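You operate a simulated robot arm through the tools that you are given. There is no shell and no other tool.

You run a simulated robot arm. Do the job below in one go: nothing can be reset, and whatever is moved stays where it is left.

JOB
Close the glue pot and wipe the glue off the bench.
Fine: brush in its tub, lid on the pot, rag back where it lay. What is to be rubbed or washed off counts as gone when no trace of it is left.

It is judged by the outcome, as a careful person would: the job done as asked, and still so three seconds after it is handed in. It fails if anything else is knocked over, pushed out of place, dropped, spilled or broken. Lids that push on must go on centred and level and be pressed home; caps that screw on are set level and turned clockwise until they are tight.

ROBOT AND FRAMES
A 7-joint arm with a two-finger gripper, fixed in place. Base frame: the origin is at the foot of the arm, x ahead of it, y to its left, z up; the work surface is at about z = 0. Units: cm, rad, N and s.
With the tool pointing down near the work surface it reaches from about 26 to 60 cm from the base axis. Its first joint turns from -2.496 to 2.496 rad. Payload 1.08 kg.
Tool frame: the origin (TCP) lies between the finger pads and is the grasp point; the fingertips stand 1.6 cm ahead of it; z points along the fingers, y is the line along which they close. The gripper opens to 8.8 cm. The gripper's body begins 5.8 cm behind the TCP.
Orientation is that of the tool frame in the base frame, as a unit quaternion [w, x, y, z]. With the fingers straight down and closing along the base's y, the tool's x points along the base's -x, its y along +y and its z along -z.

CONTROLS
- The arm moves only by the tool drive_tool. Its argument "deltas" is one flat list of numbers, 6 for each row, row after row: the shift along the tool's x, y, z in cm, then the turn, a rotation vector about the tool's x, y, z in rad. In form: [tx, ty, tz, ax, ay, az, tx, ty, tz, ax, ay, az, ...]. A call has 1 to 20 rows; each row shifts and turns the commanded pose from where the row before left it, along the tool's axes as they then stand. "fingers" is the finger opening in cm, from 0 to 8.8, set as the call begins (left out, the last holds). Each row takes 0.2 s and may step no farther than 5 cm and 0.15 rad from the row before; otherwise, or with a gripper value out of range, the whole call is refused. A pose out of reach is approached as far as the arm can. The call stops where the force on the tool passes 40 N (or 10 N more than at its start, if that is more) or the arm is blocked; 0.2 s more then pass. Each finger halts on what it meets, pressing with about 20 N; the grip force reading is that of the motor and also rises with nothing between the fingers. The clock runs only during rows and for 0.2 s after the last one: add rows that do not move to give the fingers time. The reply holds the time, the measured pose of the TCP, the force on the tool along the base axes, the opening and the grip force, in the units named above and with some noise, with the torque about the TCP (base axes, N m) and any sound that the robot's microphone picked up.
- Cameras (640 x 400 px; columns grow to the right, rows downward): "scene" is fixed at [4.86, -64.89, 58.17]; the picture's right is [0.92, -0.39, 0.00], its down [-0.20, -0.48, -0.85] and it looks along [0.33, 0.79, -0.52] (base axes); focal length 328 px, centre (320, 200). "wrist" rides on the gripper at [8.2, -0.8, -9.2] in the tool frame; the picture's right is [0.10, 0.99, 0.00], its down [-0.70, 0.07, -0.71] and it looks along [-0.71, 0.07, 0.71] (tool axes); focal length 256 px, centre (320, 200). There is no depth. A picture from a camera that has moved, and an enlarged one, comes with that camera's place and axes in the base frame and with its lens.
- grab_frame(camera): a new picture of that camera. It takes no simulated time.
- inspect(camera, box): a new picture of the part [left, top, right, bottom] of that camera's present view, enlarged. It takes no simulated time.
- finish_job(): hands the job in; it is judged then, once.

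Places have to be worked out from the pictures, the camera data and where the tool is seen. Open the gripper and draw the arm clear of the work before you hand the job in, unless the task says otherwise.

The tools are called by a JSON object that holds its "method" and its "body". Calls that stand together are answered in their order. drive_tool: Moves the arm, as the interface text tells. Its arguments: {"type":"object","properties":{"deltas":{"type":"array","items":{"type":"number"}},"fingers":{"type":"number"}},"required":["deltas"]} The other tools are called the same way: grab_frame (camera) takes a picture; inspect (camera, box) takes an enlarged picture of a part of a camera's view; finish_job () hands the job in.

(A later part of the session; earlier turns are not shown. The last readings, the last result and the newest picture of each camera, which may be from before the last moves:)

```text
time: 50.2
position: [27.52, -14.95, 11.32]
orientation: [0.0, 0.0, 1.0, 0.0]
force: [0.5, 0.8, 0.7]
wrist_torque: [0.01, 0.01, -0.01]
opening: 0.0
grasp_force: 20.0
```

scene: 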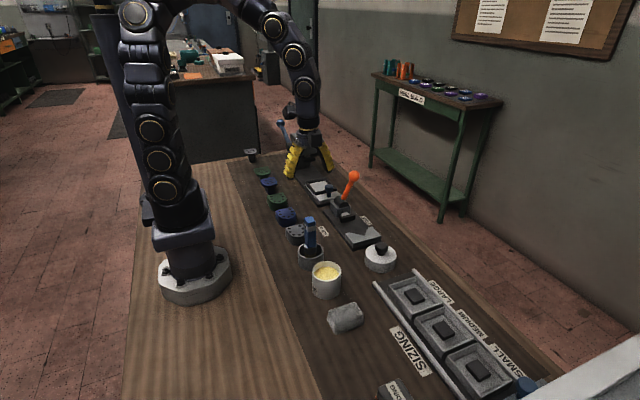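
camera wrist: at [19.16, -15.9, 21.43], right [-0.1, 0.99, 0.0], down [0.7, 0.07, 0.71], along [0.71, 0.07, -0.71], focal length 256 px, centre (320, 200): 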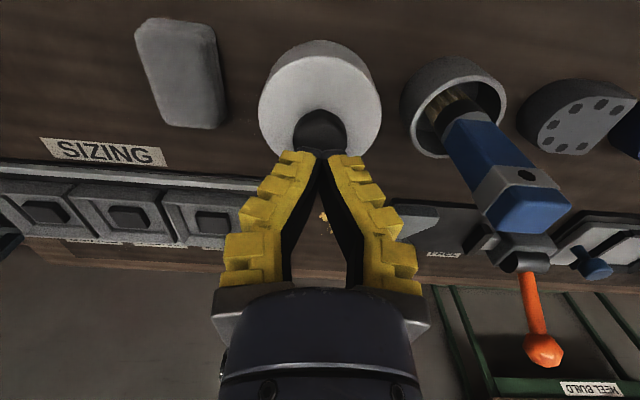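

There is no contact yet at 11.32, so I'll continue in 0.15 cm steps.

{"method": "drive_tool", "body": {"deltas": [0, 0, 0.15, 0, 0, 0, 0, 0, 0.15, 0, 0, 0, 0, 0, 0, 0, 0, 0]}}

```text
time: 51.0
position: [27.52, -14.92, 10.92]
orientation: [-0.001, 0.0, 1.0, 0.0]
force: [-0.2, -0.1, -0.6]
wrist_torque: [-0.01, 0.04, -0.01]
opening: 0.0
grasp_force: 19.6
```

Still free, so I'll go on in 0.1 cm steps.

{"method": "drive_tool", "body": {"deltas": [0, 0, 0.1, 0, 0, 0, 0, 0, 0.1, 0, 0, 0, 0, 0, 0, 0, 0, 0]}}

{"method": "inspect", "body": {"camera": "scene", "box": [290, 230, 370, 280]}}

```text
time: 51.8
position: [27.52, -15.02, 10.85]
orientation: [-0.001, 0.0, 1.0, 0.001]
force: [-0.7, 0.0, 0.0]
wrist_torque: [-0.01, 0.03, -0.03]
opening: 0.01
grasp_force: 20.0
```

```text
8.00 times, centred on (330, 255) of scene
camera zoom: at [4.86, -64.89, 58.17], right [0.92, -0.39, 0.0], down [-0.2, -0.48, -0.85], along [0.33, 0.79, -0.52], focal length 2627 px, centre (240, -240)
```

zoom: 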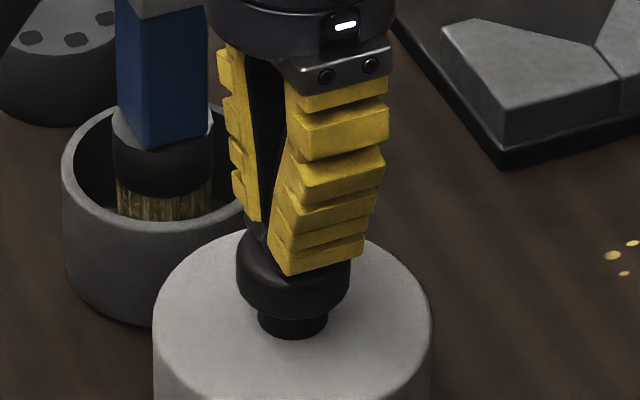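

The tips look about to touch, so I'll continue pressing in 0.1 cm steps.

{"method": "drive_tool", "body": {"deltas": [0, 0, 0.1, 0, 0, 0, 0, 0, 0.1, 0, 0, 0, 0, 0, 0, 0, 0, 0]}}

```text
time: 52.6
position: [27.66, -14.97, 10.6]
orientation: [0.0, -0.001, 1.0, 0.0]
force: [-0.2, -0.7, -0.6]
wrist_torque: [-0.02, -0.03, -0.05]
opening: 0.0
grasp_force: 20.4
```

{"method": "drive_tool", "body": {"deltas": [0, 0, 0.1, 0, 0, 0, 0, 0, 0.1, 0, 0, 0, 0, 0, 0, 0, 0, 0]}}

```text
time: 53.4
position: [27.63, -14.98, 10.5]
orientation: [0.0, 0.0, 1.0, 0.0]
force: [-3.8, -1.9, 15.5]
wrist_torque: [-0.03, 0.06, 0.02]
opening: 0.6
grasp_force: 20.2
```

Contact reads 15.5 N but the fingertips have spread slightly, so I'll check the picture before pressing more.

{"method": "inspect", "body": {"camera": "scene", "box": [290, 230, 370, 280]}}

{"method": "inspect", "body": {"camera": "wrist", "box": [240, 60, 400, 160]}}

```text
8.00 times, centred on (330, 255) of scene
camera zoom: at [4.86, -64.89, 58.17], right [0.92, -0.39, 0.0], down [-0.2, -0.48, -0.85], along [0.33, 0.79, -0.52], focal length 2627 px, centre (240, -240)
```

zoom: 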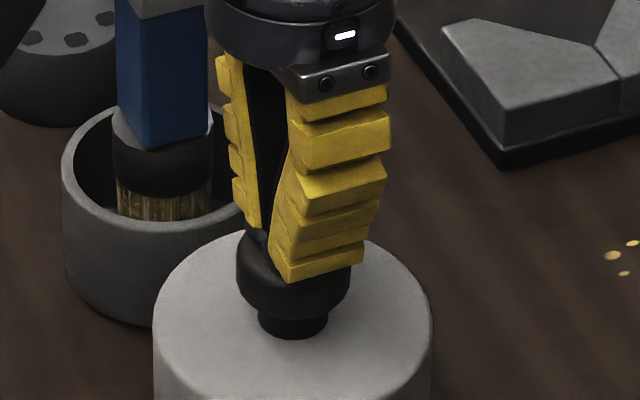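

```text
4.00 times, centred on (320, 110) of wrist
camera zoom: at [19.22, -15.87, 19.67], right [-0.1, 0.99, 0.0], down [0.7, 0.07, 0.71], along [0.71, 0.07, -0.7], focal length 1024 px, centre (320, 560)
```

zoom: 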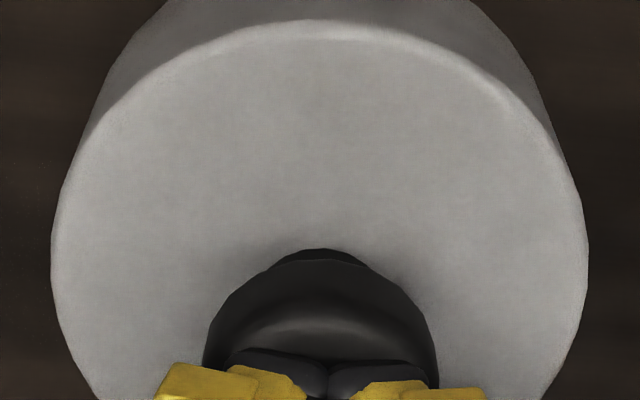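

The tips rest on the knob's flat top and the lid is level, so I'll press further.

{"method": "drive_tool", "body": {"deltas": [0, 0, 0.1, 0, 0, 0, 0, 0, 0.1, 0, 0, 0, 0, 0, 0, 0, 0, 0]}}

```text
time: 54.0
position: [27.69, -14.94, 10.47]
orientation: [0.001, 0.0, 1.0, -0.001]
force: [-4.9, 2.4, 19.4]
wrist_torque: [0.03, 0.11, -0.01]
opening: 0.59
grasp_force: 20.3
stopped in row 3: the force on the tool passed its limit at 42 N (the readings are from after the stop); the commanded pose is now the measured one
```

Pressing reached 42 N with no further downward movement, so the lid is seated hard. I'll rise clear and check that it is level and centred.

{"method": "drive_tool", "body": {"deltas": [0, 0, -0.5, 0, 0, 0, 0, 0, -2, 0, 0, 0, 0, 0, -3, 0, 0, 0, 0, 0, -3, 0, 0, 0, 0, 0, -3, 0, 0, 0, 0, 0, 0, 0, 0, 0]}}

{"method": "inspect", "body": {"camera": "scene", "box": [290, 245, 370, 295]}}

{"method": "inspect", "body": {"camera": "scene", "box": [290, 260, 370, 310]}}

{"method": "grab_frame", "body": {"camera": "wrist"}}

```text
time: 55.4
position: [27.68, -15.03, 22.07]
orientation: [0.001, -0.001, 1.0, -0.001]
force: [-0.2, -0.4, 0.2]
wrist_torque: [0.02, -0.02, 0.05]
opening: 0.0
grasp_force: 20.4
```

```text
8.00 times, centred on (330, 270) of scene
camera zoom: at [4.86, -64.89, 58.17], right [0.92, -0.39, 0.0], down [-0.2, -0.48, -0.85], along [0.33, 0.79, -0.52], focal length 2627 px, centre (240, -360)
```

zoom: 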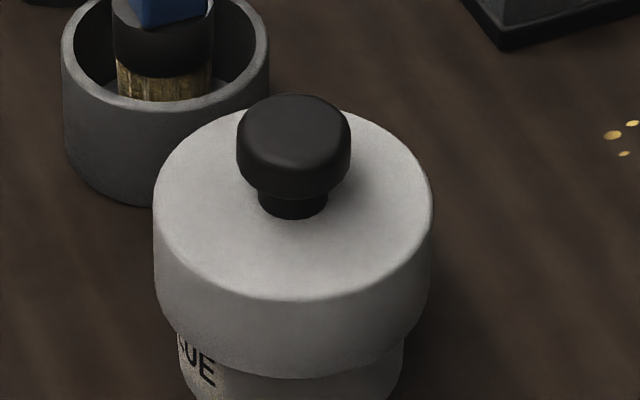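

```text
8.00 times, centred on (330, 285) of scene
camera zoom: at [4.86, -64.89, 58.17], right [0.92, -0.39, 0.0], down [-0.2, -0.48, -0.85], along [0.33, 0.79, -0.52], focal length 2627 px, centre (240, -480)
```

zoom: 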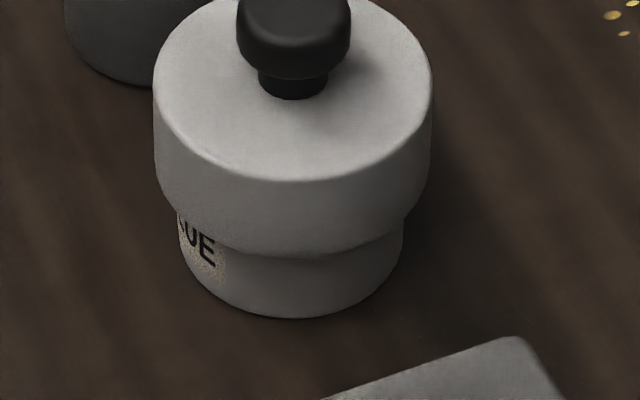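

```text
taken
camera wrist: at [19.2, -15.89, 31.18], right [-0.1, 0.99, 0.0], down [0.7, 0.07, 0.71], along [0.71, 0.07, -0.7], focal length 256 px, centre (320, 200)
```

wrist: 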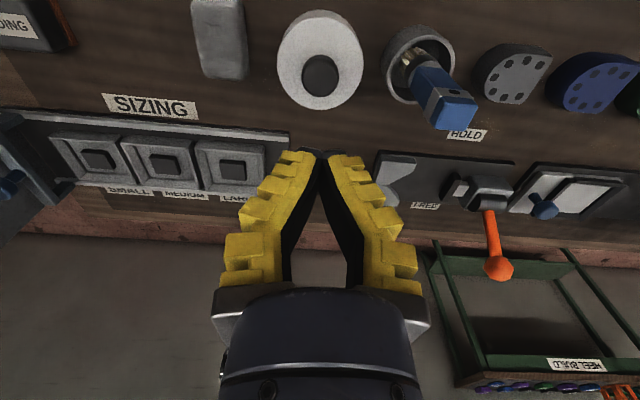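

The press didn't change the lid, which sits level and centred at its seat. Next is the rag at about (27.2, -24.9): I'll move above it with the fingers partly open and look closely.

{"method": "drive_tool", "body": {"deltas": [0.1, -2.5, 0, 0, 0, 0, 0.1, -2.5, 0, 0, 0, 0, 0.1, -2.5, 0, 0, 0, 0, 0.1, -2.4, 0, 0, 0, 0, 0, 0, 2.5, 0, 0, 0, 0, 0, 2.5, 0, 0, 0, 0, 0, 0, 0, 0, 0], "fingers": 5.0}}

{"method": "grab_frame", "body": {"camera": "wrist"}}

{"method": "inspect", "body": {"camera": "wrist", "box": [240, 30, 400, 130]}}

{"method": "grab_frame", "body": {"camera": "scene"}}

```text
time: 57.0
position: [27.15, -24.85, 17.05]
orientation: [0.001, 0.0, 1.0, -0.002]
force: [0.0, -0.4, 0.5]
wrist_torque: [0.03, 0.01, -0.03]
opening: 5.44
grasp_force: 3.0
```

```text
taken
camera wrist: at [18.68, -25.65, 26.19], right [-0.1, 0.99, 0.0], down [0.7, 0.07, 0.71], along [0.71, 0.07, -0.7], focal length 256 px, centre (320, 200)
```

wrist: 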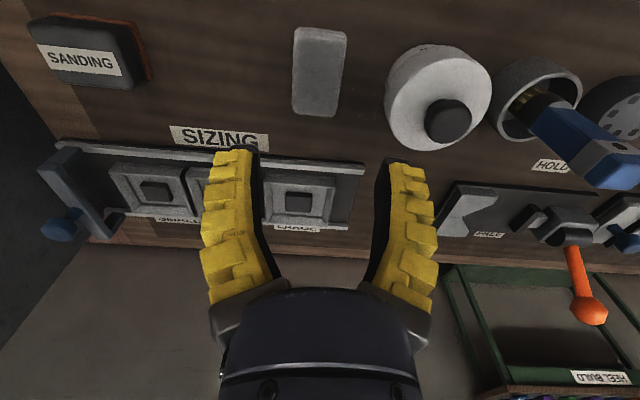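

```text
4.00 times, centred on (320, 80) of wrist
camera zoom: at [18.68, -25.65, 26.19], right [-0.1, 0.99, 0.0], down [0.7, 0.07, 0.71], along [0.71, 0.07, -0.7], focal length 1024 px, centre (320, 680)
```

zoom: 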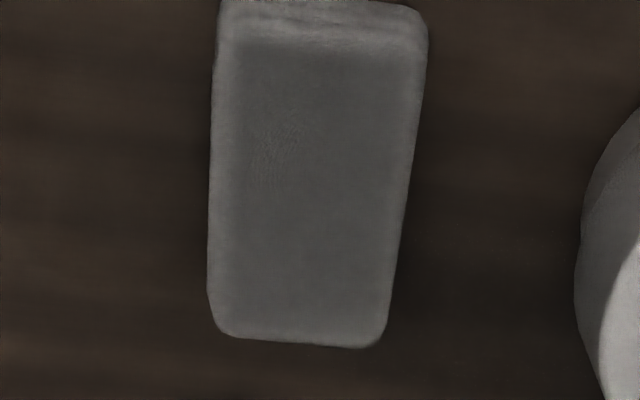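

```text
taken
```

scene: 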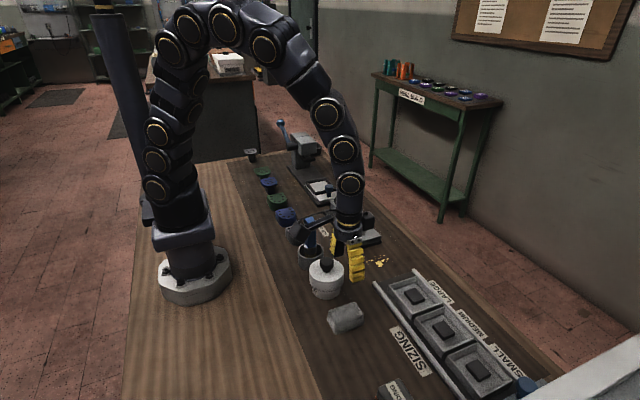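

The rag is square to the axes, centred at about (27.1, -25.07) by camera, which is about (27.3, -25.05) in tool readings. It is 4.1 cm wide along y and about 3 cm tall. I'll align and lower to z 6 to check finger clearance.

{"method": "drive_tool", "body": {"deltas": [-0.15, -0.2, 0, 0, 0, 0, 0, 0, 3, 0, 0, 0, 0, 0, 3, 0, 0, 0, 0, 0, 3, 0, 0, 0, 0, 0, 2, 0, 0, 0, 0, 0, 0, 0, 0, 0], "fingers": 5.0}}

{"method": "grab_frame", "body": {"camera": "wrist"}}

{"method": "inspect", "body": {"camera": "scene", "box": [290, 240, 418, 320]}}

```text
time: 58.4
position: [27.5, -25.08, 5.78]
orientation: [0.001, 0.0, 1.0, 0.0]
force: [-0.4, -0.5, 0.0]
wrist_torque: [-0.02, 0.03, -0.01]
opening: 5.44
grasp_force: 3.1
```

```text
taken
camera wrist: at [19.07, -25.97, 15.07], right [-0.1, 0.99, 0.0], down [0.7, 0.07, 0.71], along [0.71, 0.07, -0.7], focal length 256 px, centre (320, 200)
```

wrist: 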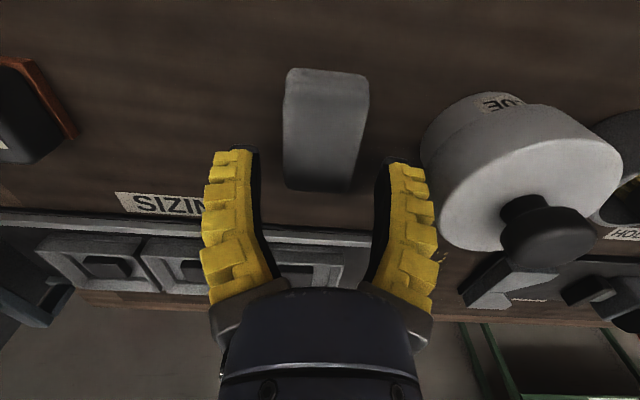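

```text
5.00 times, centred on (354, 280) of scene
camera zoom: at [4.86, -64.89, 58.17], right [0.92, -0.39, 0.0], down [-0.2, -0.48, -0.85], along [0.33, 0.79, -0.52], focal length 1642 px, centre (150, -200)
```

zoom: 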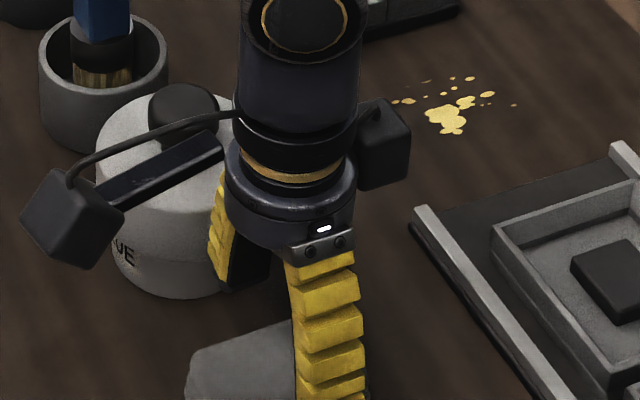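

Finger clearance is fine on both sides, with about 1 cm left to the lid. The tool is about 0.4 cm past the rag's middle in x, so I'll shift back and lower to z about 2.6.

{"method": "drive_tool", "body": {"deltas": [0.4, 0.05, 0, 0, 0, 0, 0, 0, 1, 0, 0, 0, 0, 0, 1, 0, 0, 0, 0, 0, 0.7, 0, 0, 0, 0, 0, 0.5, 0, 0, 0, 0, 0, 0, 0, 0, 0], "fingers": 5.0}}

{"method": "grab_frame", "body": {"camera": "wrist"}}

{"method": "inspect", "body": {"camera": "scene", "box": [290, 270, 418, 350]}}

```text
time: 59.8
position: [27.01, -25.01, 2.83]
orientation: [0.001, 0.001, 1.0, 0.0]
force: [-0.6, 0.4, 0.0]
wrist_torque: [0.0, 0.04, -0.01]
opening: 5.46
grasp_force: 3.3
```

```text
taken
camera wrist: at [18.65, -25.89, 11.91], right [-0.1, 0.99, 0.0], down [0.7, 0.07, 0.71], along [0.71, 0.07, -0.7], focal length 256 px, centre (320, 200)
```

wrist: 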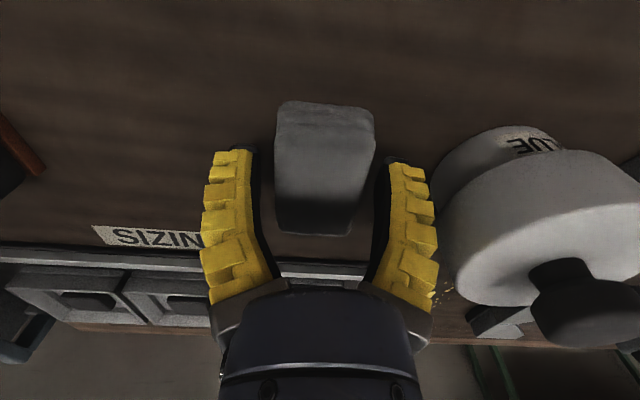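

```text
5.00 times, centred on (354, 310) of scene
camera zoom: at [4.86, -64.89, 58.17], right [0.92, -0.39, 0.0], down [-0.2, -0.48, -0.85], along [0.33, 0.79, -0.52], focal length 1642 px, centre (150, -350)
```

zoom: 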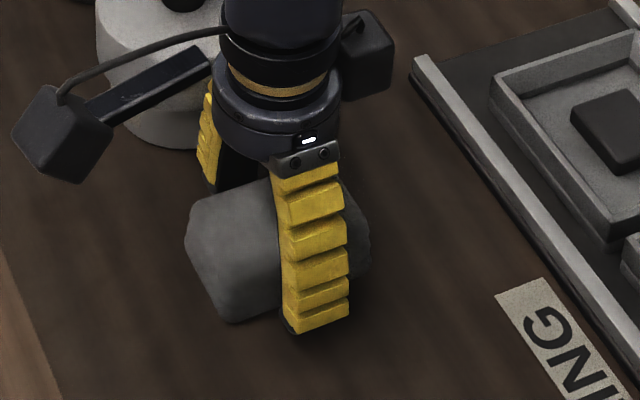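

The rag sits between the fingers. I'll note this pose (27.0, -25.0, about 2.8) for the return and close on the rag.

{"method": "drive_tool", "body": {"deltas": [0, 0, 0, 0, 0, 0, 0, 0, 0, 0, 0, 0, 0, 0, 0, 0, 0, 0, 0, 0, 0, 0, 0, 0], "fingers": 1.5}}

{"method": "grab_frame", "body": {"camera": "wrist"}}

{"method": "inspect", "body": {"camera": "scene", "box": [290, 270, 418, 350]}}

```text
time: 60.8
position: [27.04, -24.92, 2.77]
orientation: [0.001, 0.001, 1.0, -0.001]
force: [-0.3, -0.5, 1.4]
wrist_torque: [-0.02, 0.0, 0.03]
opening: 4.24
grasp_force: 20.0
```

```text
taken
camera wrist: at [18.66, -25.9, 11.92], right [-0.1, 0.99, 0.0], down [0.7, 0.07, 0.71], along [0.71, 0.07, -0.7], focal length 256 px, centre (320, 200)
```

wrist: 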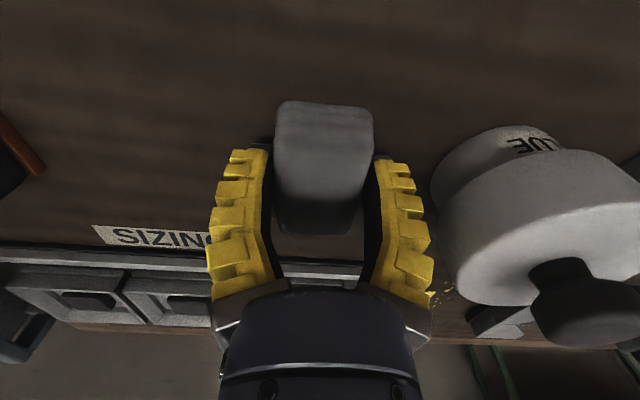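

```text
5.00 times, centred on (354, 310) of scene
camera zoom: at [4.86, -64.89, 58.17], right [0.92, -0.39, 0.0], down [-0.2, -0.48, -0.85], along [0.33, 0.79, -0.52], focal length 1642 px, centre (150, -350)
```

zoom: 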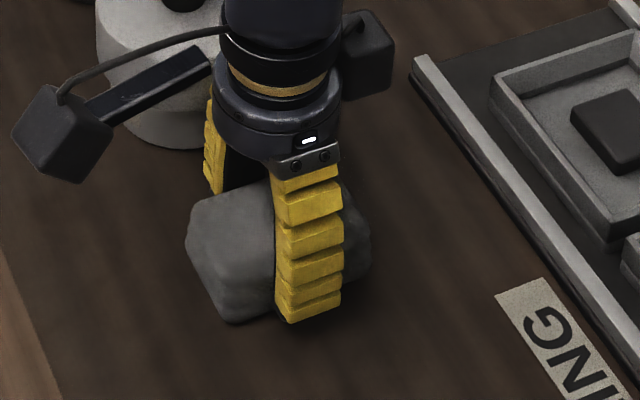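

The rag is gripped at 4.24 cm. I'll lift it straight up to z about 14, then turn +90° so the rag's long side spans the glue patch in y.

{"method": "drive_tool", "body": {"deltas": [0, 0, -0.5, 0, 0, 0, 0, 0, -1.5, 0, 0, 0, 0, 0, -2.5, 0, 0, 0, 0, 0, -2.5, 0, 0, 0, 0, 0, -2.5, 0, 0, 0, 0, 0, -2, 0, 0, 0, 0, 0, 0, 0, 0, 0]}}

{"method": "inspect", "body": {"camera": "scene", "box": [270, 220, 430, 320]}}

```text
time: 62.4
position: [27.07, -24.95, 14.21]
orientation: [0.0, 0.0, 1.0, 0.0]
force: [0.1, 0.2, -0.1]
wrist_torque: [0.01, 0.03, 0.02]
opening: 4.24
grasp_force: 20.6
```

```text
4.00 times, centred on (350, 270) of scene
camera zoom: at [4.86, -64.89, 58.17], right [0.92, -0.39, 0.0], down [-0.2, -0.48, -0.85], along [0.33, 0.79, -0.52], focal length 1313 px, centre (200, -80)
```

zoom: 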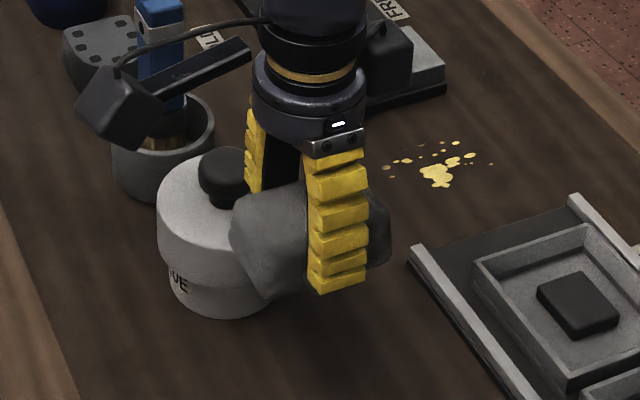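

The rag is up and level, and the bench beneath it is clean. I'll carry it over beside the glue patch and rotate +90° there at height.

{"method": "drive_tool", "body": {"deltas": [-2.7, 2.65, 0, 0, 0, 0, -2.7, 2.65, 0, 0, 0, 0, -2.7, 2.65, 0, 0, 0, 0, -2.7, 2.65, 0, 0, 0, 0, -2.7, 2.65, 0, 0, 0, 0, 0, 0, 0, 0, 0, 0.1428, 0, 0, 0, 0, 0, 0.1428, 0, 0, 0, 0, 0, 0.1428, 0, 0, 0, 0, 0, 0.1428, 0, 0, 0, 0, 0, 0.1428, 0, 0, 0, 0, 0, 0.1428, 0, 0, 0, 0, 0, 0.1428, 0, 0, 0, 0, 0, 0.1428, 0, 0, 0, 0, 0, 0.1428, 0, 0, 0, 0, 0, 0.1428, 0, 0, 0, 0, 0, 0.1428, 0, 0, 0, 0, 0, 0]}}

{"method": "grab_frame", "body": {"camera": "wrist"}}

{"method": "inspect", "body": {"camera": "scene", "box": [310, 190, 470, 290]}}

{"method": "inspect", "body": {"camera": "scene", "box": [290, 280, 418, 360]}}

```text
time: 66.0
position: [40.35, -11.83, 14.3]
orientation: [0.002, 0.708, 0.706, 0.0]
force: [-0.3, 0.2, -0.3]
wrist_torque: [0.0, 0.0, 0.0]
opening: 4.24
grasp_force: 20.0
```

```text
taken
camera wrist: at [39.45, -3.67, 23.38], right [0.99, 0.1, 0.0], down [0.07, -0.7, 0.71], along [0.07, -0.71, -0.7], focal length 256 px, centre (320, 200)
```

wrist: 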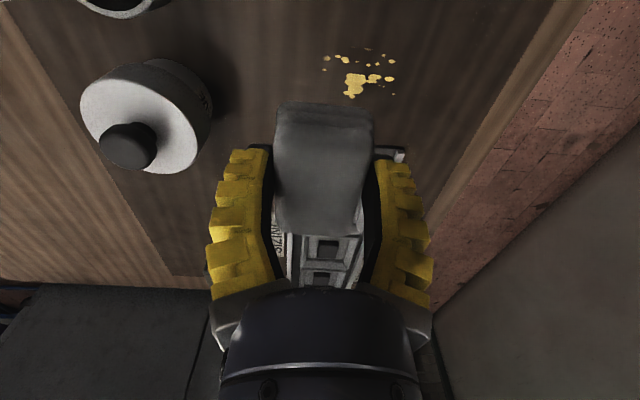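

```text
4.00 times, centred on (390, 240) of scene
camera zoom: at [4.86, -64.89, 58.17], right [0.92, -0.39, 0.0], down [-0.2, -0.48, -0.85], along [0.33, 0.79, -0.52], focal length 1313 px, centre (40, 40)
```

zoom: 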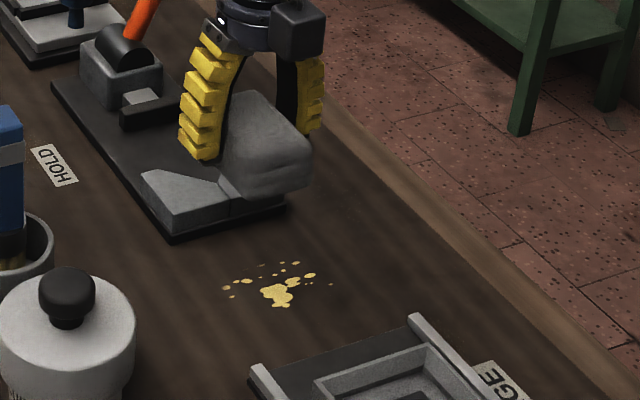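

```text
5.00 times, centred on (354, 320) of scene
camera zoom: at [4.86, -64.89, 58.17], right [0.92, -0.39, 0.0], down [-0.2, -0.48, -0.85], along [0.33, 0.79, -0.52], focal length 1642 px, centre (150, -400)
```

zoom: 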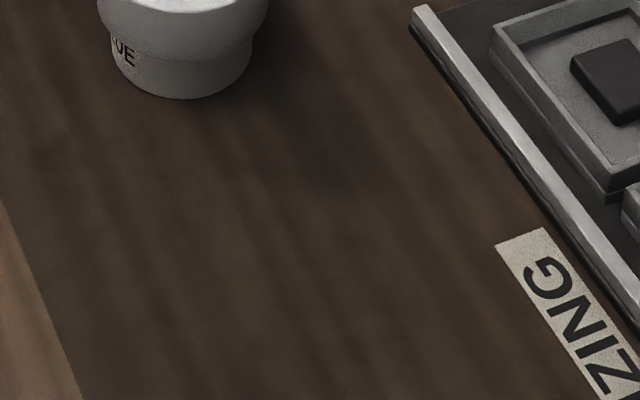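

The glue patch is clear in the wrist view, with the rag held nearer the camera. I'll zoom in to measure the patch's extent.

{"method": "inspect", "body": {"camera": "wrist", "box": [304, 35, 416, 105]}}

{"method": "inspect", "body": {"camera": "wrist", "box": [256, 90, 416, 190]}}

```text
5.71 times, centred on (360, 70) of wrist
camera zoom: at [39.45, -3.67, 23.38], right [0.99, 0.1, 0.0], down [0.07, -0.7, 0.71], along [0.07, -0.71, -0.7], focal length 1463 px, centre (91, 943)
```

zoom: 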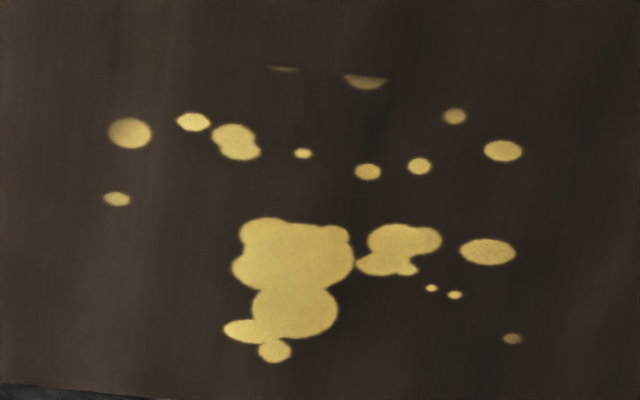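

```text
4.00 times, centred on (336, 140) of wrist
camera zoom: at [39.45, -3.67, 23.38], right [0.99, 0.1, 0.0], down [0.07, -0.7, 0.71], along [0.07, -0.71, -0.7], focal length 1024 px, centre (256, 440)
```

zoom: 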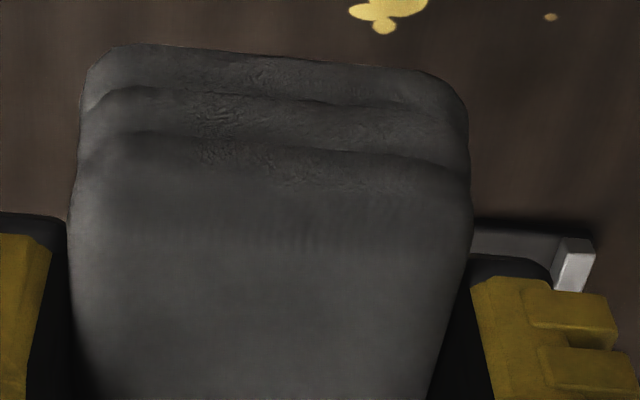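

In tool readings the glue spans about x 40.5 to 47.5 and y -13.6 to -9.3, which the rag's 6.5 cm side covers at y = -11.2. I'll go to x = 38, beyond the patch, and lower the rag close to the bench.

{"method": "drive_tool", "body": {"deltas": [0.6, -2.35, 0, 0, 0, 0, 0, 0, 3, 0, 0, 0, 0, 0, 3, 0, 0, 0, 0, 0, 3, 0, 0, 0, 0, 0, 1.5, 0, 0, 0, 0, 0, 0.6, 0, 0, 0, 0, 0, 0, 0, 0, 0]}}

{"method": "grab_frame", "body": {"camera": "wrist"}}

{"method": "inspect", "body": {"camera": "scene", "box": [310, 190, 470, 290]}}

```text
time: 67.6
position: [38.2, -11.18, 3.03]
orientation: [0.001, 0.707, 0.707, -0.001]
force: [0.1, 0.1, -0.1]
wrist_torque: [0.0, 0.02, -0.01]
opening: 4.24
grasp_force: 19.8
```

```text
taken
camera wrist: at [37.21, -3.05, 12.29], right [0.99, 0.1, 0.0], down [0.07, -0.7, 0.71], along [0.08, -0.71, -0.7], focal length 256 px, centre (320, 200)
```

wrist: 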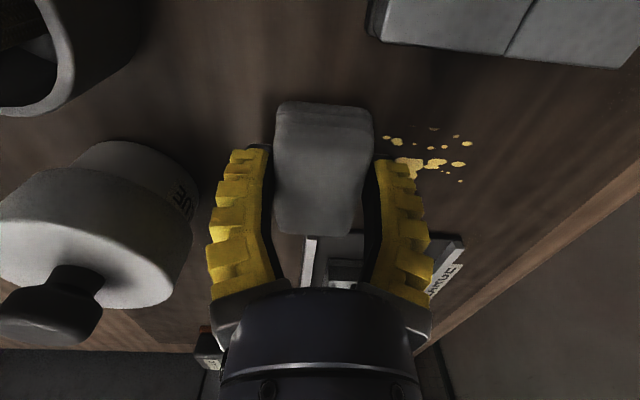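

```text
4.00 times, centred on (390, 240) of scene
camera zoom: at [4.86, -64.89, 58.17], right [0.92, -0.39, 0.0], down [-0.2, -0.48, -0.85], along [0.33, 0.79, -0.52], focal length 1313 px, centre (40, 40)
```

zoom: 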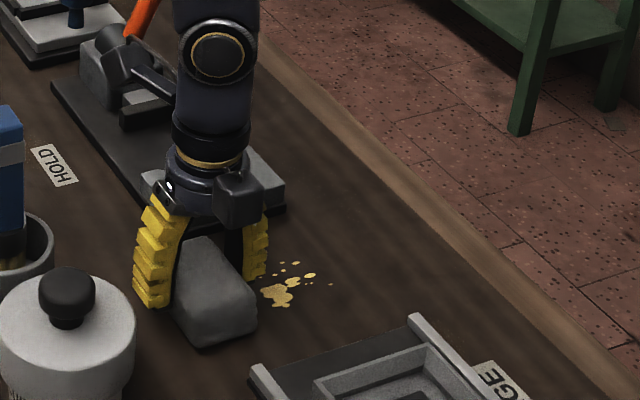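

The rag is just above the bench to the left of the glue, clear of the tray and V-block. I'll lower in 0.1 cm steps until it presses lightly.

{"method": "drive_tool", "body": {"deltas": [0, 0, 0.1, 0, 0, 0, 0, 0, 0.1, 0, 0, 0, 0, 0, 0.1, 0, 0, 0, 0, 0, 0, 0, 0, 0]}}

```text
time: 68.6
position: [38.1, -11.36, 2.79]
orientation: [0.001, 0.707, 0.707, 0.0]
force: [-0.1, 1.1, -1.0]
wrist_torque: [-0.01, 0.01, -0.01]
opening: 4.24
grasp_force: 20.3
```

No contact yet at z 2.79, so I'll go a little lower.

{"method": "drive_tool", "body": {"deltas": [0, 0, 0.1, 0, 0, 0, 0, 0, 0.1, 0, 0, 0, 0, 0, 0, 0, 0, 0]}}

```text
time: 69.4
position: [38.21, -11.24, 2.63]
orientation: [0.002, 0.707, 0.708, 0.0]
force: [-4.0, -4.5, 18.5]
wrist_torque: [-0.04, 0.08, -0.01]
opening: 4.36
grasp_force: 19.2
```

The rag is pressing at about 18 N. I'll ease off slightly and stroke toward +x across the whole patch.

{"method": "drive_tool", "body": {"deltas": [0, 0, -0.05, 0, 0, 0, 0, 0.6, 0, 0, 0, 0, 0, 0.8, 0, 0, 0, 0, 0, 0.8, 0, 0, 0, 0, 0, 0.8, 0, 0, 0, 0, 0, 0.8, 0, 0, 0, 0, 0, 0.8, 0, 0, 0, 0, 0, 0.8, 0, 0, 0, 0, 0, 0.8, 0, 0, 0, 0, 0, 0.8, 0, 0, 0, 0, 0, 0.8, 0, 0, 0, 0, 0, 0.8, 0, 0, 0, 0, 0, 0.8, 0, 0, 0, 0, 0, 0.8, 0, 0, 0, 0, 0, 0.8, 0, 0, 0, 0, 0, 0.8, 0, 0, 0, 0, 0, 0, 0, 0, 0]}}

{"method": "grab_frame", "body": {"camera": "wrist"}}

{"method": "inspect", "body": {"camera": "scene", "box": [310, 190, 470, 290]}}

```text
refused: deltas must hold 6 numbers for each row
```

```text
taken
camera wrist: at [37.12, -3.08, 11.8], right [0.99, 0.1, 0.0], down [0.07, -0.7, 0.71], along [0.08, -0.71, -0.7], focal length 256 px, centre (320, 200)
```

wrist: 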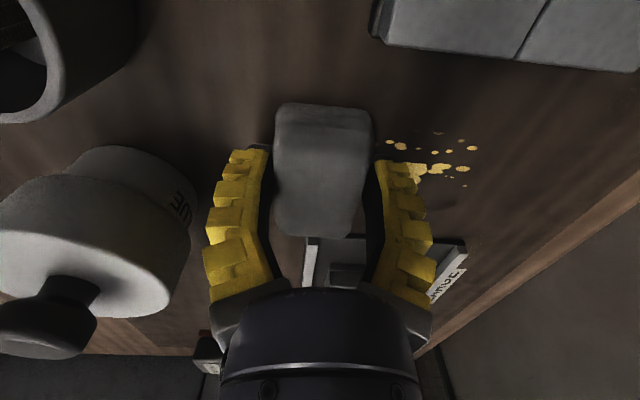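

```text
4.00 times, centred on (390, 240) of scene
camera zoom: at [4.86, -64.89, 58.17], right [0.92, -0.39, 0.0], down [-0.2, -0.48, -0.85], along [0.33, 0.79, -0.52], focal length 1313 px, centre (40, 40)
```

zoom: 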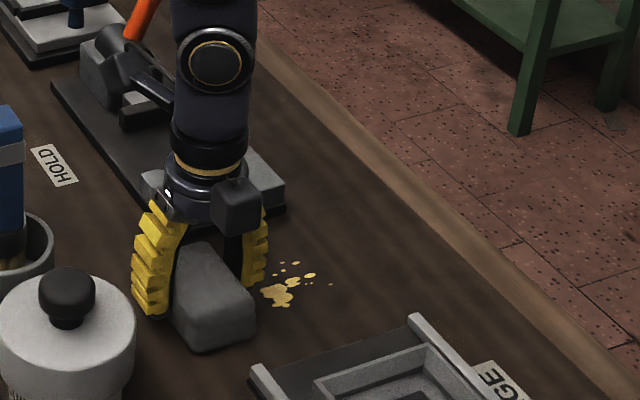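

The call was refused because my row count was wrong, so nothing moved. I'll send the +x stroke again with 15 clean rows.

{"method": "drive_tool", "body": {"deltas": [0, 0.4, -0.05, 0, 0, 0, 0, 0.8, 0, 0, 0, 0, 0, 0.8, 0, 0, 0, 0, 0, 0.8, 0, 0, 0, 0, 0, 0.8, 0, 0, 0, 0, 0, 0.8, 0, 0, 0, 0, 0, 0.8, 0, 0, 0, 0, 0, 0.8, 0, 0, 0, 0, 0, 0.8, 0, 0, 0, 0, 0, 0.8, 0, 0, 0, 0, 0, 0.8, 0, 0, 0, 0, 0, 0.8, 0, 0, 0, 0, 0, 0.8, 0, 0, 0, 0, 0, 0.8, 0, 0, 0, 0, 0, 0.8, 0, 0, 0, 0]}}

{"method": "grab_frame", "body": {"camera": "wrist"}}

{"method": "inspect", "body": {"camera": "scene", "box": [310, 190, 470, 290]}}

```text
time: 72.6
position: [49.74, -11.28, 2.58]
orientation: [0.002, 0.706, 0.708, 0.0]
force: [0.6, 0.0, 0.7]
wrist_torque: [0.07, 0.03, 0.01]
opening: 4.24
grasp_force: 19.9
```

```text
taken
camera wrist: at [48.74, -3.07, 11.84], right [0.99, 0.1, 0.0], down [0.07, -0.7, 0.71], along [0.08, -0.71, -0.7], focal length 256 px, centre (320, 200)
```

wrist: 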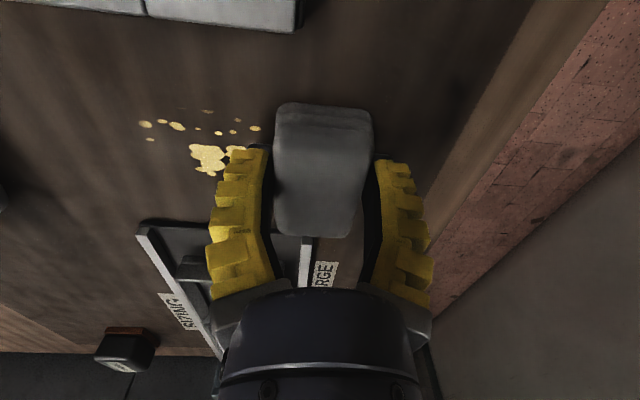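

```text
4.00 times, centred on (390, 240) of scene
camera zoom: at [4.86, -64.89, 58.17], right [0.92, -0.39, 0.0], down [-0.2, -0.48, -0.85], along [0.33, 0.79, -0.52], focal length 1313 px, centre (40, 40)
```

zoom: 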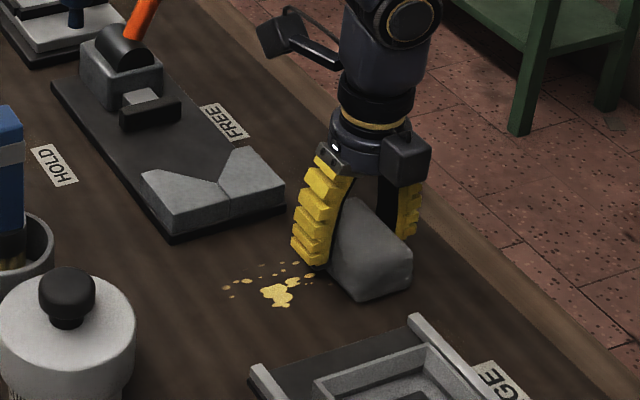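

The rag hovered just off the bench, with the force near zero, and the glue is untouched. I'll press down again here until there is firm contact before stroking back.

{"method": "drive_tool", "body": {"deltas": [0, 0, 0.1, 0, 0, 0, 0, 0, 0, 0, 0, 0]}}

```text
time: 73.2
position: [49.83, -11.34, 2.59]
orientation: [0.002, 0.706, 0.708, 0.001]
force: [0.0, 3.6, 10.4]
wrist_torque: [0.06, 0.09, -0.04]
opening: 4.28
grasp_force: 19.7
```

Contact reads about 10 N. I'll press slightly more and stroke back toward -x across the patch.

{"method": "drive_tool", "body": {"deltas": [0, -0.4, 0.05, 0, 0, 0, 0, -0.8, 0, 0, 0, 0, 0, -0.8, 0, 0, 0, 0, 0, -0.8, 0, 0, 0, 0, 0, -0.8, 0, 0, 0, 0, 0, -0.8, 0, 0, 0, 0, 0, -0.8, 0, 0, 0, 0, 0, -0.8, 0, 0, 0, 0]}}

{"method": "grab_frame", "body": {"camera": "wrist"}}

```text
time: 75.0
position: [43.55, -11.19, 2.66]
orientation: [0.0, 0.707, 0.707, -0.001]
force: [1.3, 0.5, 4.1]
wrist_torque: [0.04, -0.03, -0.02]
opening: 4.27
grasp_force: 19.6
```

```text
taken
camera wrist: at [42.61, -3.03, 11.82], right [0.99, 0.1, 0.0], down [0.07, -0.7, 0.71], along [0.07, -0.71, -0.7], focal length 256 px, centre (320, 200)
```

wrist: 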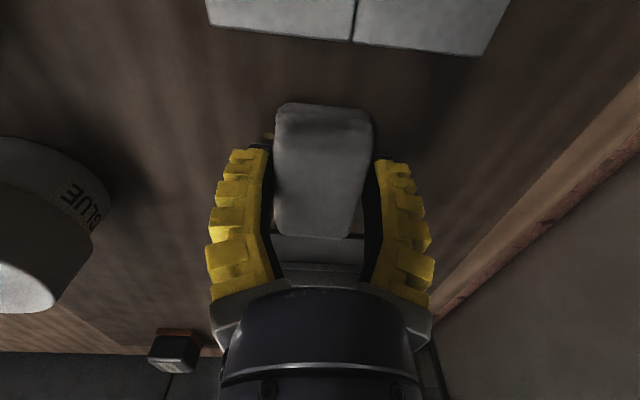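

The patch to the right of the rag already looks clean. I'll keep stroking toward -x with slightly more pressure.

{"method": "drive_tool", "body": {"deltas": [0, -0.6, 0.05, 0, 0, 0, 0, -0.8, 0, 0, 0, 0, 0, -0.8, 0, 0, 0, 0, 0, -0.8, 0, 0, 0, 0, 0, -0.8, 0, 0, 0, 0, 0, -0.8, 0, 0, 0, 0, 0, -0.8, 0, 0, 0, 0, 0, 0, 0, 0, 0, 0]}}

{"method": "grab_frame", "body": {"camera": "wrist"}}

{"method": "inspect", "body": {"camera": "scene", "box": [310, 190, 470, 290]}}

{"method": "inspect", "body": {"camera": "wrist", "box": [360, 80, 520, 180]}}

```text
time: 76.8
position: [38.33, -11.12, 2.57]
orientation: [0.002, 0.706, 0.708, 0.001]
force: [6.9, -0.9, 16.2]
wrist_torque: [0.0, -0.12, 0.02]
opening: 4.37
grasp_force: 20.7
```

```text
taken
camera wrist: at [37.31, -3.03, 11.72], right [0.99, 0.1, 0.0], down [0.07, -0.7, 0.71], along [0.08, -0.71, -0.7], focal length 256 px, centre (320, 200)
```

wrist: 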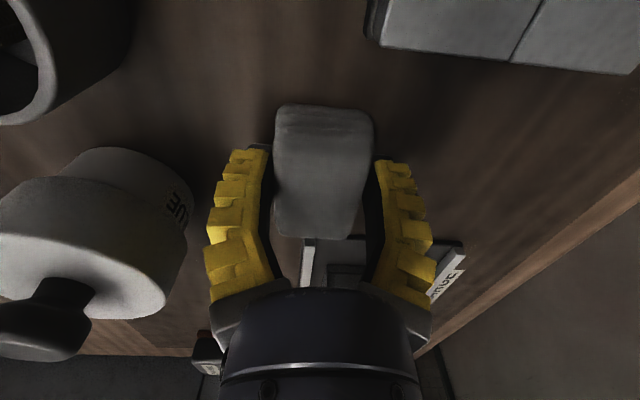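

```text
4.00 times, centred on (390, 240) of scene
camera zoom: at [4.86, -64.89, 58.17], right [0.92, -0.39, 0.0], down [-0.2, -0.48, -0.85], along [0.33, 0.79, -0.52], focal length 1313 px, centre (40, 40)
```

zoom: 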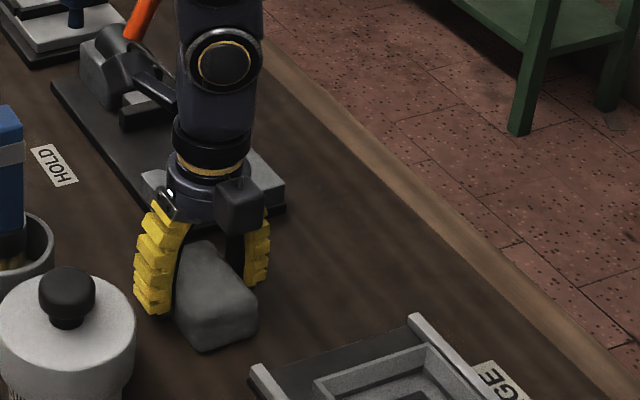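

```text
4.00 times, centred on (440, 130) of wrist
camera zoom: at [37.31, -3.03, 11.72], right [0.99, 0.1, 0.0], down [0.07, -0.7, 0.71], along [0.08, -0.71, -0.7], focal length 1024 px, centre (-160, 480)
```

zoom: 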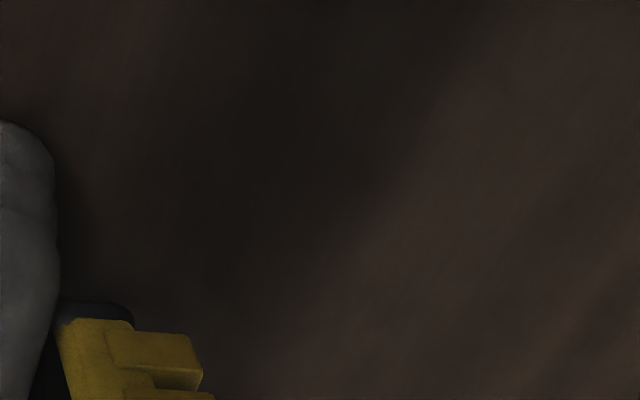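

The glue looks gone after one stroke. For thoroughness I'll make a second pass toward +x, offset 0.5 cm in -y and still in contact.

{"method": "drive_tool", "body": {"deltas": [-0.25, 0.4, 0, 0, 0, 0, -0.25, 0.6, 0, 0, 0, 0, 0, 0.8, 0, 0, 0, 0, 0, 0.8, 0, 0, 0, 0, 0, 0.8, 0, 0, 0, 0, 0, 0.8, 0, 0, 0, 0, 0, 0.8, 0, 0, 0, 0, 0, 0.8, 0, 0, 0, 0, 0, 0.8, 0, 0, 0, 0, 0, 0.8, 0, 0, 0, 0, 0, 0.8, 0, 0, 0, 0, 0, 0.8, 0, 0, 0, 0, 0, 0.8, 0, 0, 0, 0, 0, 0.8, 0, 0, 0, 0, 0, 0, 0, 0, 0, 0]}}

{"method": "grab_frame", "body": {"camera": "wrist"}}

{"method": "inspect", "body": {"camera": "scene", "box": [350, 225, 430, 275]}}

```text
time: 80.0
position: [48.89, -11.63, 2.52]
orientation: [0.001, 0.707, 0.707, 0.0]
force: [-0.1, -0.3, -0.7]
wrist_torque: [-0.04, 0.01, 0.01]
opening: 4.28
grasp_force: 19.9
```

```text
taken
camera wrist: at [47.86, -3.56, 11.69], right [0.99, 0.1, 0.0], down [0.07, -0.7, 0.71], along [0.07, -0.71, -0.7], focal length 256 px, centre (320, 200)
```

wrist: 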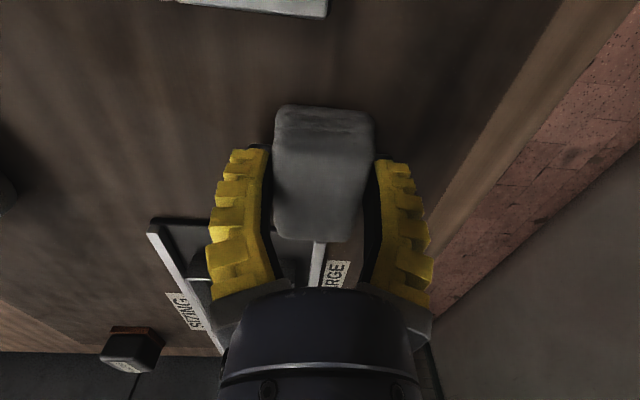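

```text
8.00 times, centred on (390, 250) of scene
camera zoom: at [4.86, -64.89, 58.17], right [0.92, -0.39, 0.0], down [-0.2, -0.48, -0.85], along [0.33, 0.79, -0.52], focal length 2627 px, centre (-240, -200)
```

zoom: 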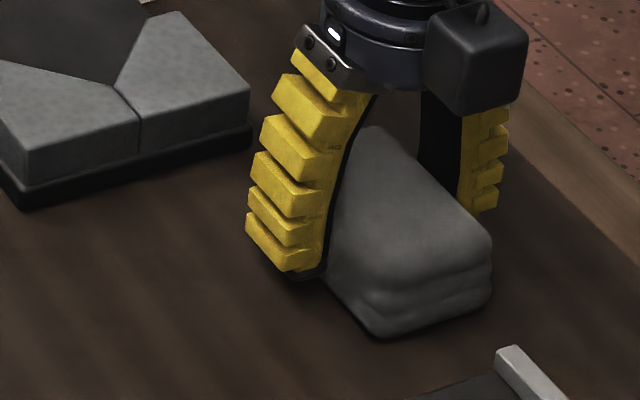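

The bench behind the rag looks clean, though the force had dropped to zero by the end. I'll press again and make a return stroke offset to +y to cover the upper drops.

{"method": "drive_tool", "body": {"deltas": [0.4, 0, 0, 0, 0, 0, 0.4, 0, 0.08, 0, 0, 0, 0, 0, 0.05, 0, 0, 0, 0, -0.4, 0, 0, 0, 0, 0, -0.8, 0, 0, 0, 0, 0, -0.8, 0, 0, 0, 0, 0, -0.8, 0, 0, 0, 0, 0, -0.8, 0, 0, 0, 0, 0, -0.8, 0, 0, 0, 0, 0, -0.8, 0.03, 0, 0, 0, 0, -0.8, 0, 0, 0, 0, 0, -0.8, 0, 0, 0, 0, 0, -0.8, 0.02, 0, 0, 0, 0, -0.8, 0, 0, 0, 0, 0, -0.8, 0, 0, 0, 0, 0, -0.8, 0, 0, 0, 0, 0, -0.8, 0, 0, 0, 0, 0, 0, 0, 0, 0, 0]}}

{"method": "grab_frame", "body": {"camera": "wrist"}}

{"method": "inspect", "body": {"camera": "scene", "box": [350, 225, 430, 275]}}

```text
time: 83.8
position: [38.15, -10.75, 2.35]
orientation: [0.001, 0.706, 0.708, 0.0]
force: [2.6, -0.5, 12.5]
wrist_torque: [-0.07, -0.02, 0.02]
opening: 4.31
grasp_force: 20.0
```

```text
taken
camera wrist: at [37.08, -2.75, 11.49], right [0.99, 0.1, 0.0], down [0.07, -0.7, 0.71], along [0.07, -0.71, -0.7], focal length 256 px, centre (320, 200)
```

wrist: 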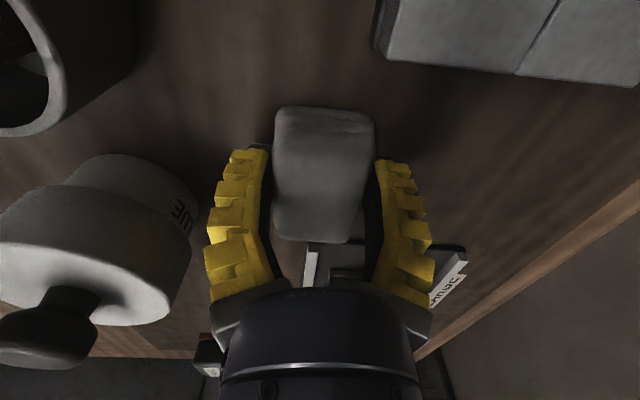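

```text
8.00 times, centred on (390, 250) of scene
camera zoom: at [4.86, -64.89, 58.17], right [0.92, -0.39, 0.0], down [-0.2, -0.48, -0.85], along [0.33, 0.79, -0.52], focal length 2627 px, centre (-240, -200)
```

zoom: 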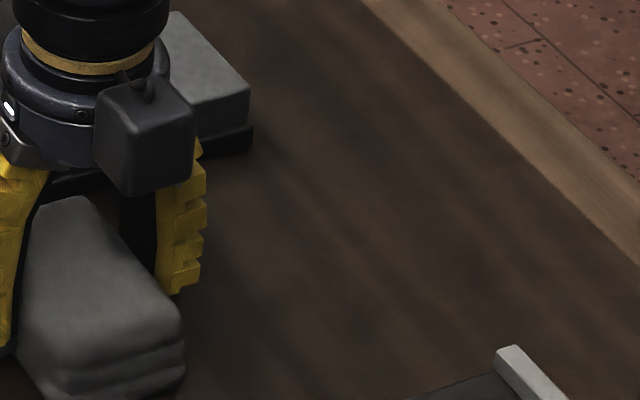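

The wiped area looks clean in both views. I'll lift the rag and inspect the whole patch from above for any trace.

{"method": "drive_tool", "body": {"deltas": [0, 0, -0.5, 0, 0, 0, 0, 0, -1.5, 0, 0, 0, 0, 0, -2.5, 0, 0, 0, 0, 0, -2.5, 0, 0, 0, 0, 0, -2.5, 0, 0, 0, 0, 0, -2.3, 0, 0, 0, 0, 0, 0, 0, 0, 0]}}

{"method": "inspect", "body": {"camera": "wrist", "box": [320, 20, 480, 120]}}

{"method": "inspect", "body": {"camera": "scene", "box": [340, 235, 420, 285]}}

{"method": "grab_frame", "body": {"camera": "wrist"}}

```text
time: 85.4
position: [38.02, -10.9, 14.06]
orientation: [0.001, 0.707, 0.707, 0.0]
force: [-0.1, 0.2, -0.5]
wrist_torque: [0.04, -0.01, 0.03]
opening: 4.26
grasp_force: 20.7
```

```text
4.00 times, centred on (400, 70) of wrist
camera zoom: at [37.04, -2.69, 23.25], right [0.99, 0.1, 0.0], down [0.07, -0.7, 0.71], along [0.07, -0.71, -0.7], focal length 1024 px, centre (0, 720)
```

zoom: 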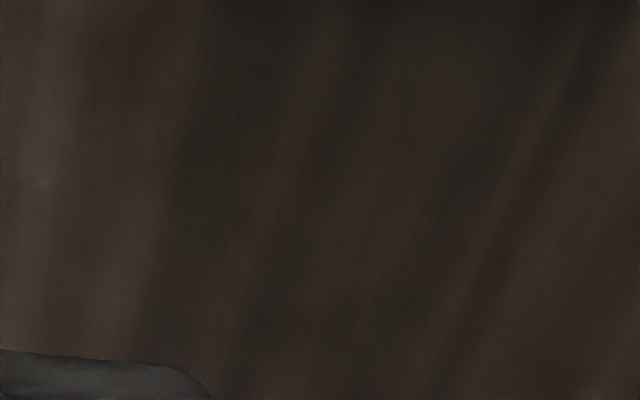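

```text
8.00 times, centred on (380, 260) of scene
camera zoom: at [4.86, -64.89, 58.17], right [0.92, -0.39, 0.0], down [-0.2, -0.48, -0.85], along [0.33, 0.79, -0.52], focal length 2627 px, centre (-160, -280)
```

zoom: 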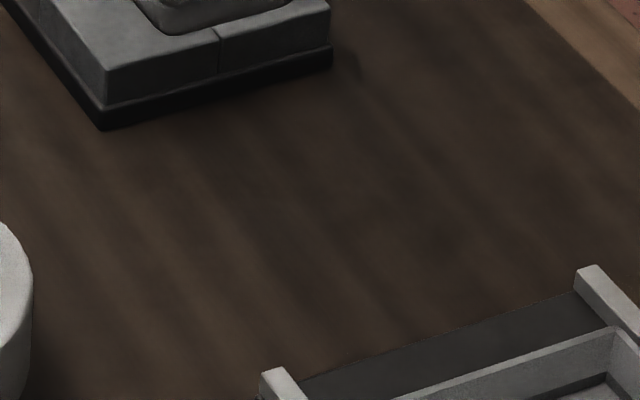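

```text
taken
camera wrist: at [37.04, -2.69, 23.25], right [0.99, 0.1, 0.0], down [0.07, -0.7, 0.71], along [0.07, -0.71, -0.7], focal length 256 px, centre (320, 200)
```

wrist: 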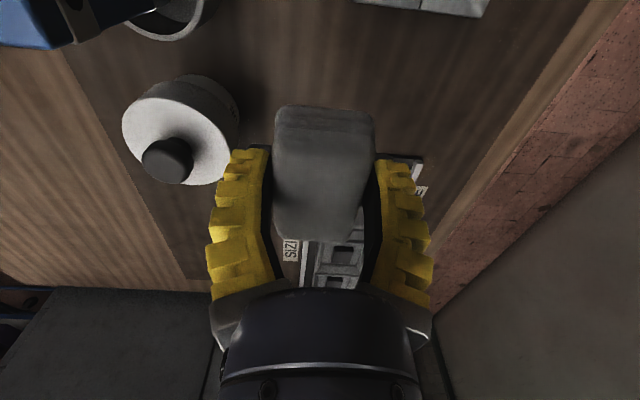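

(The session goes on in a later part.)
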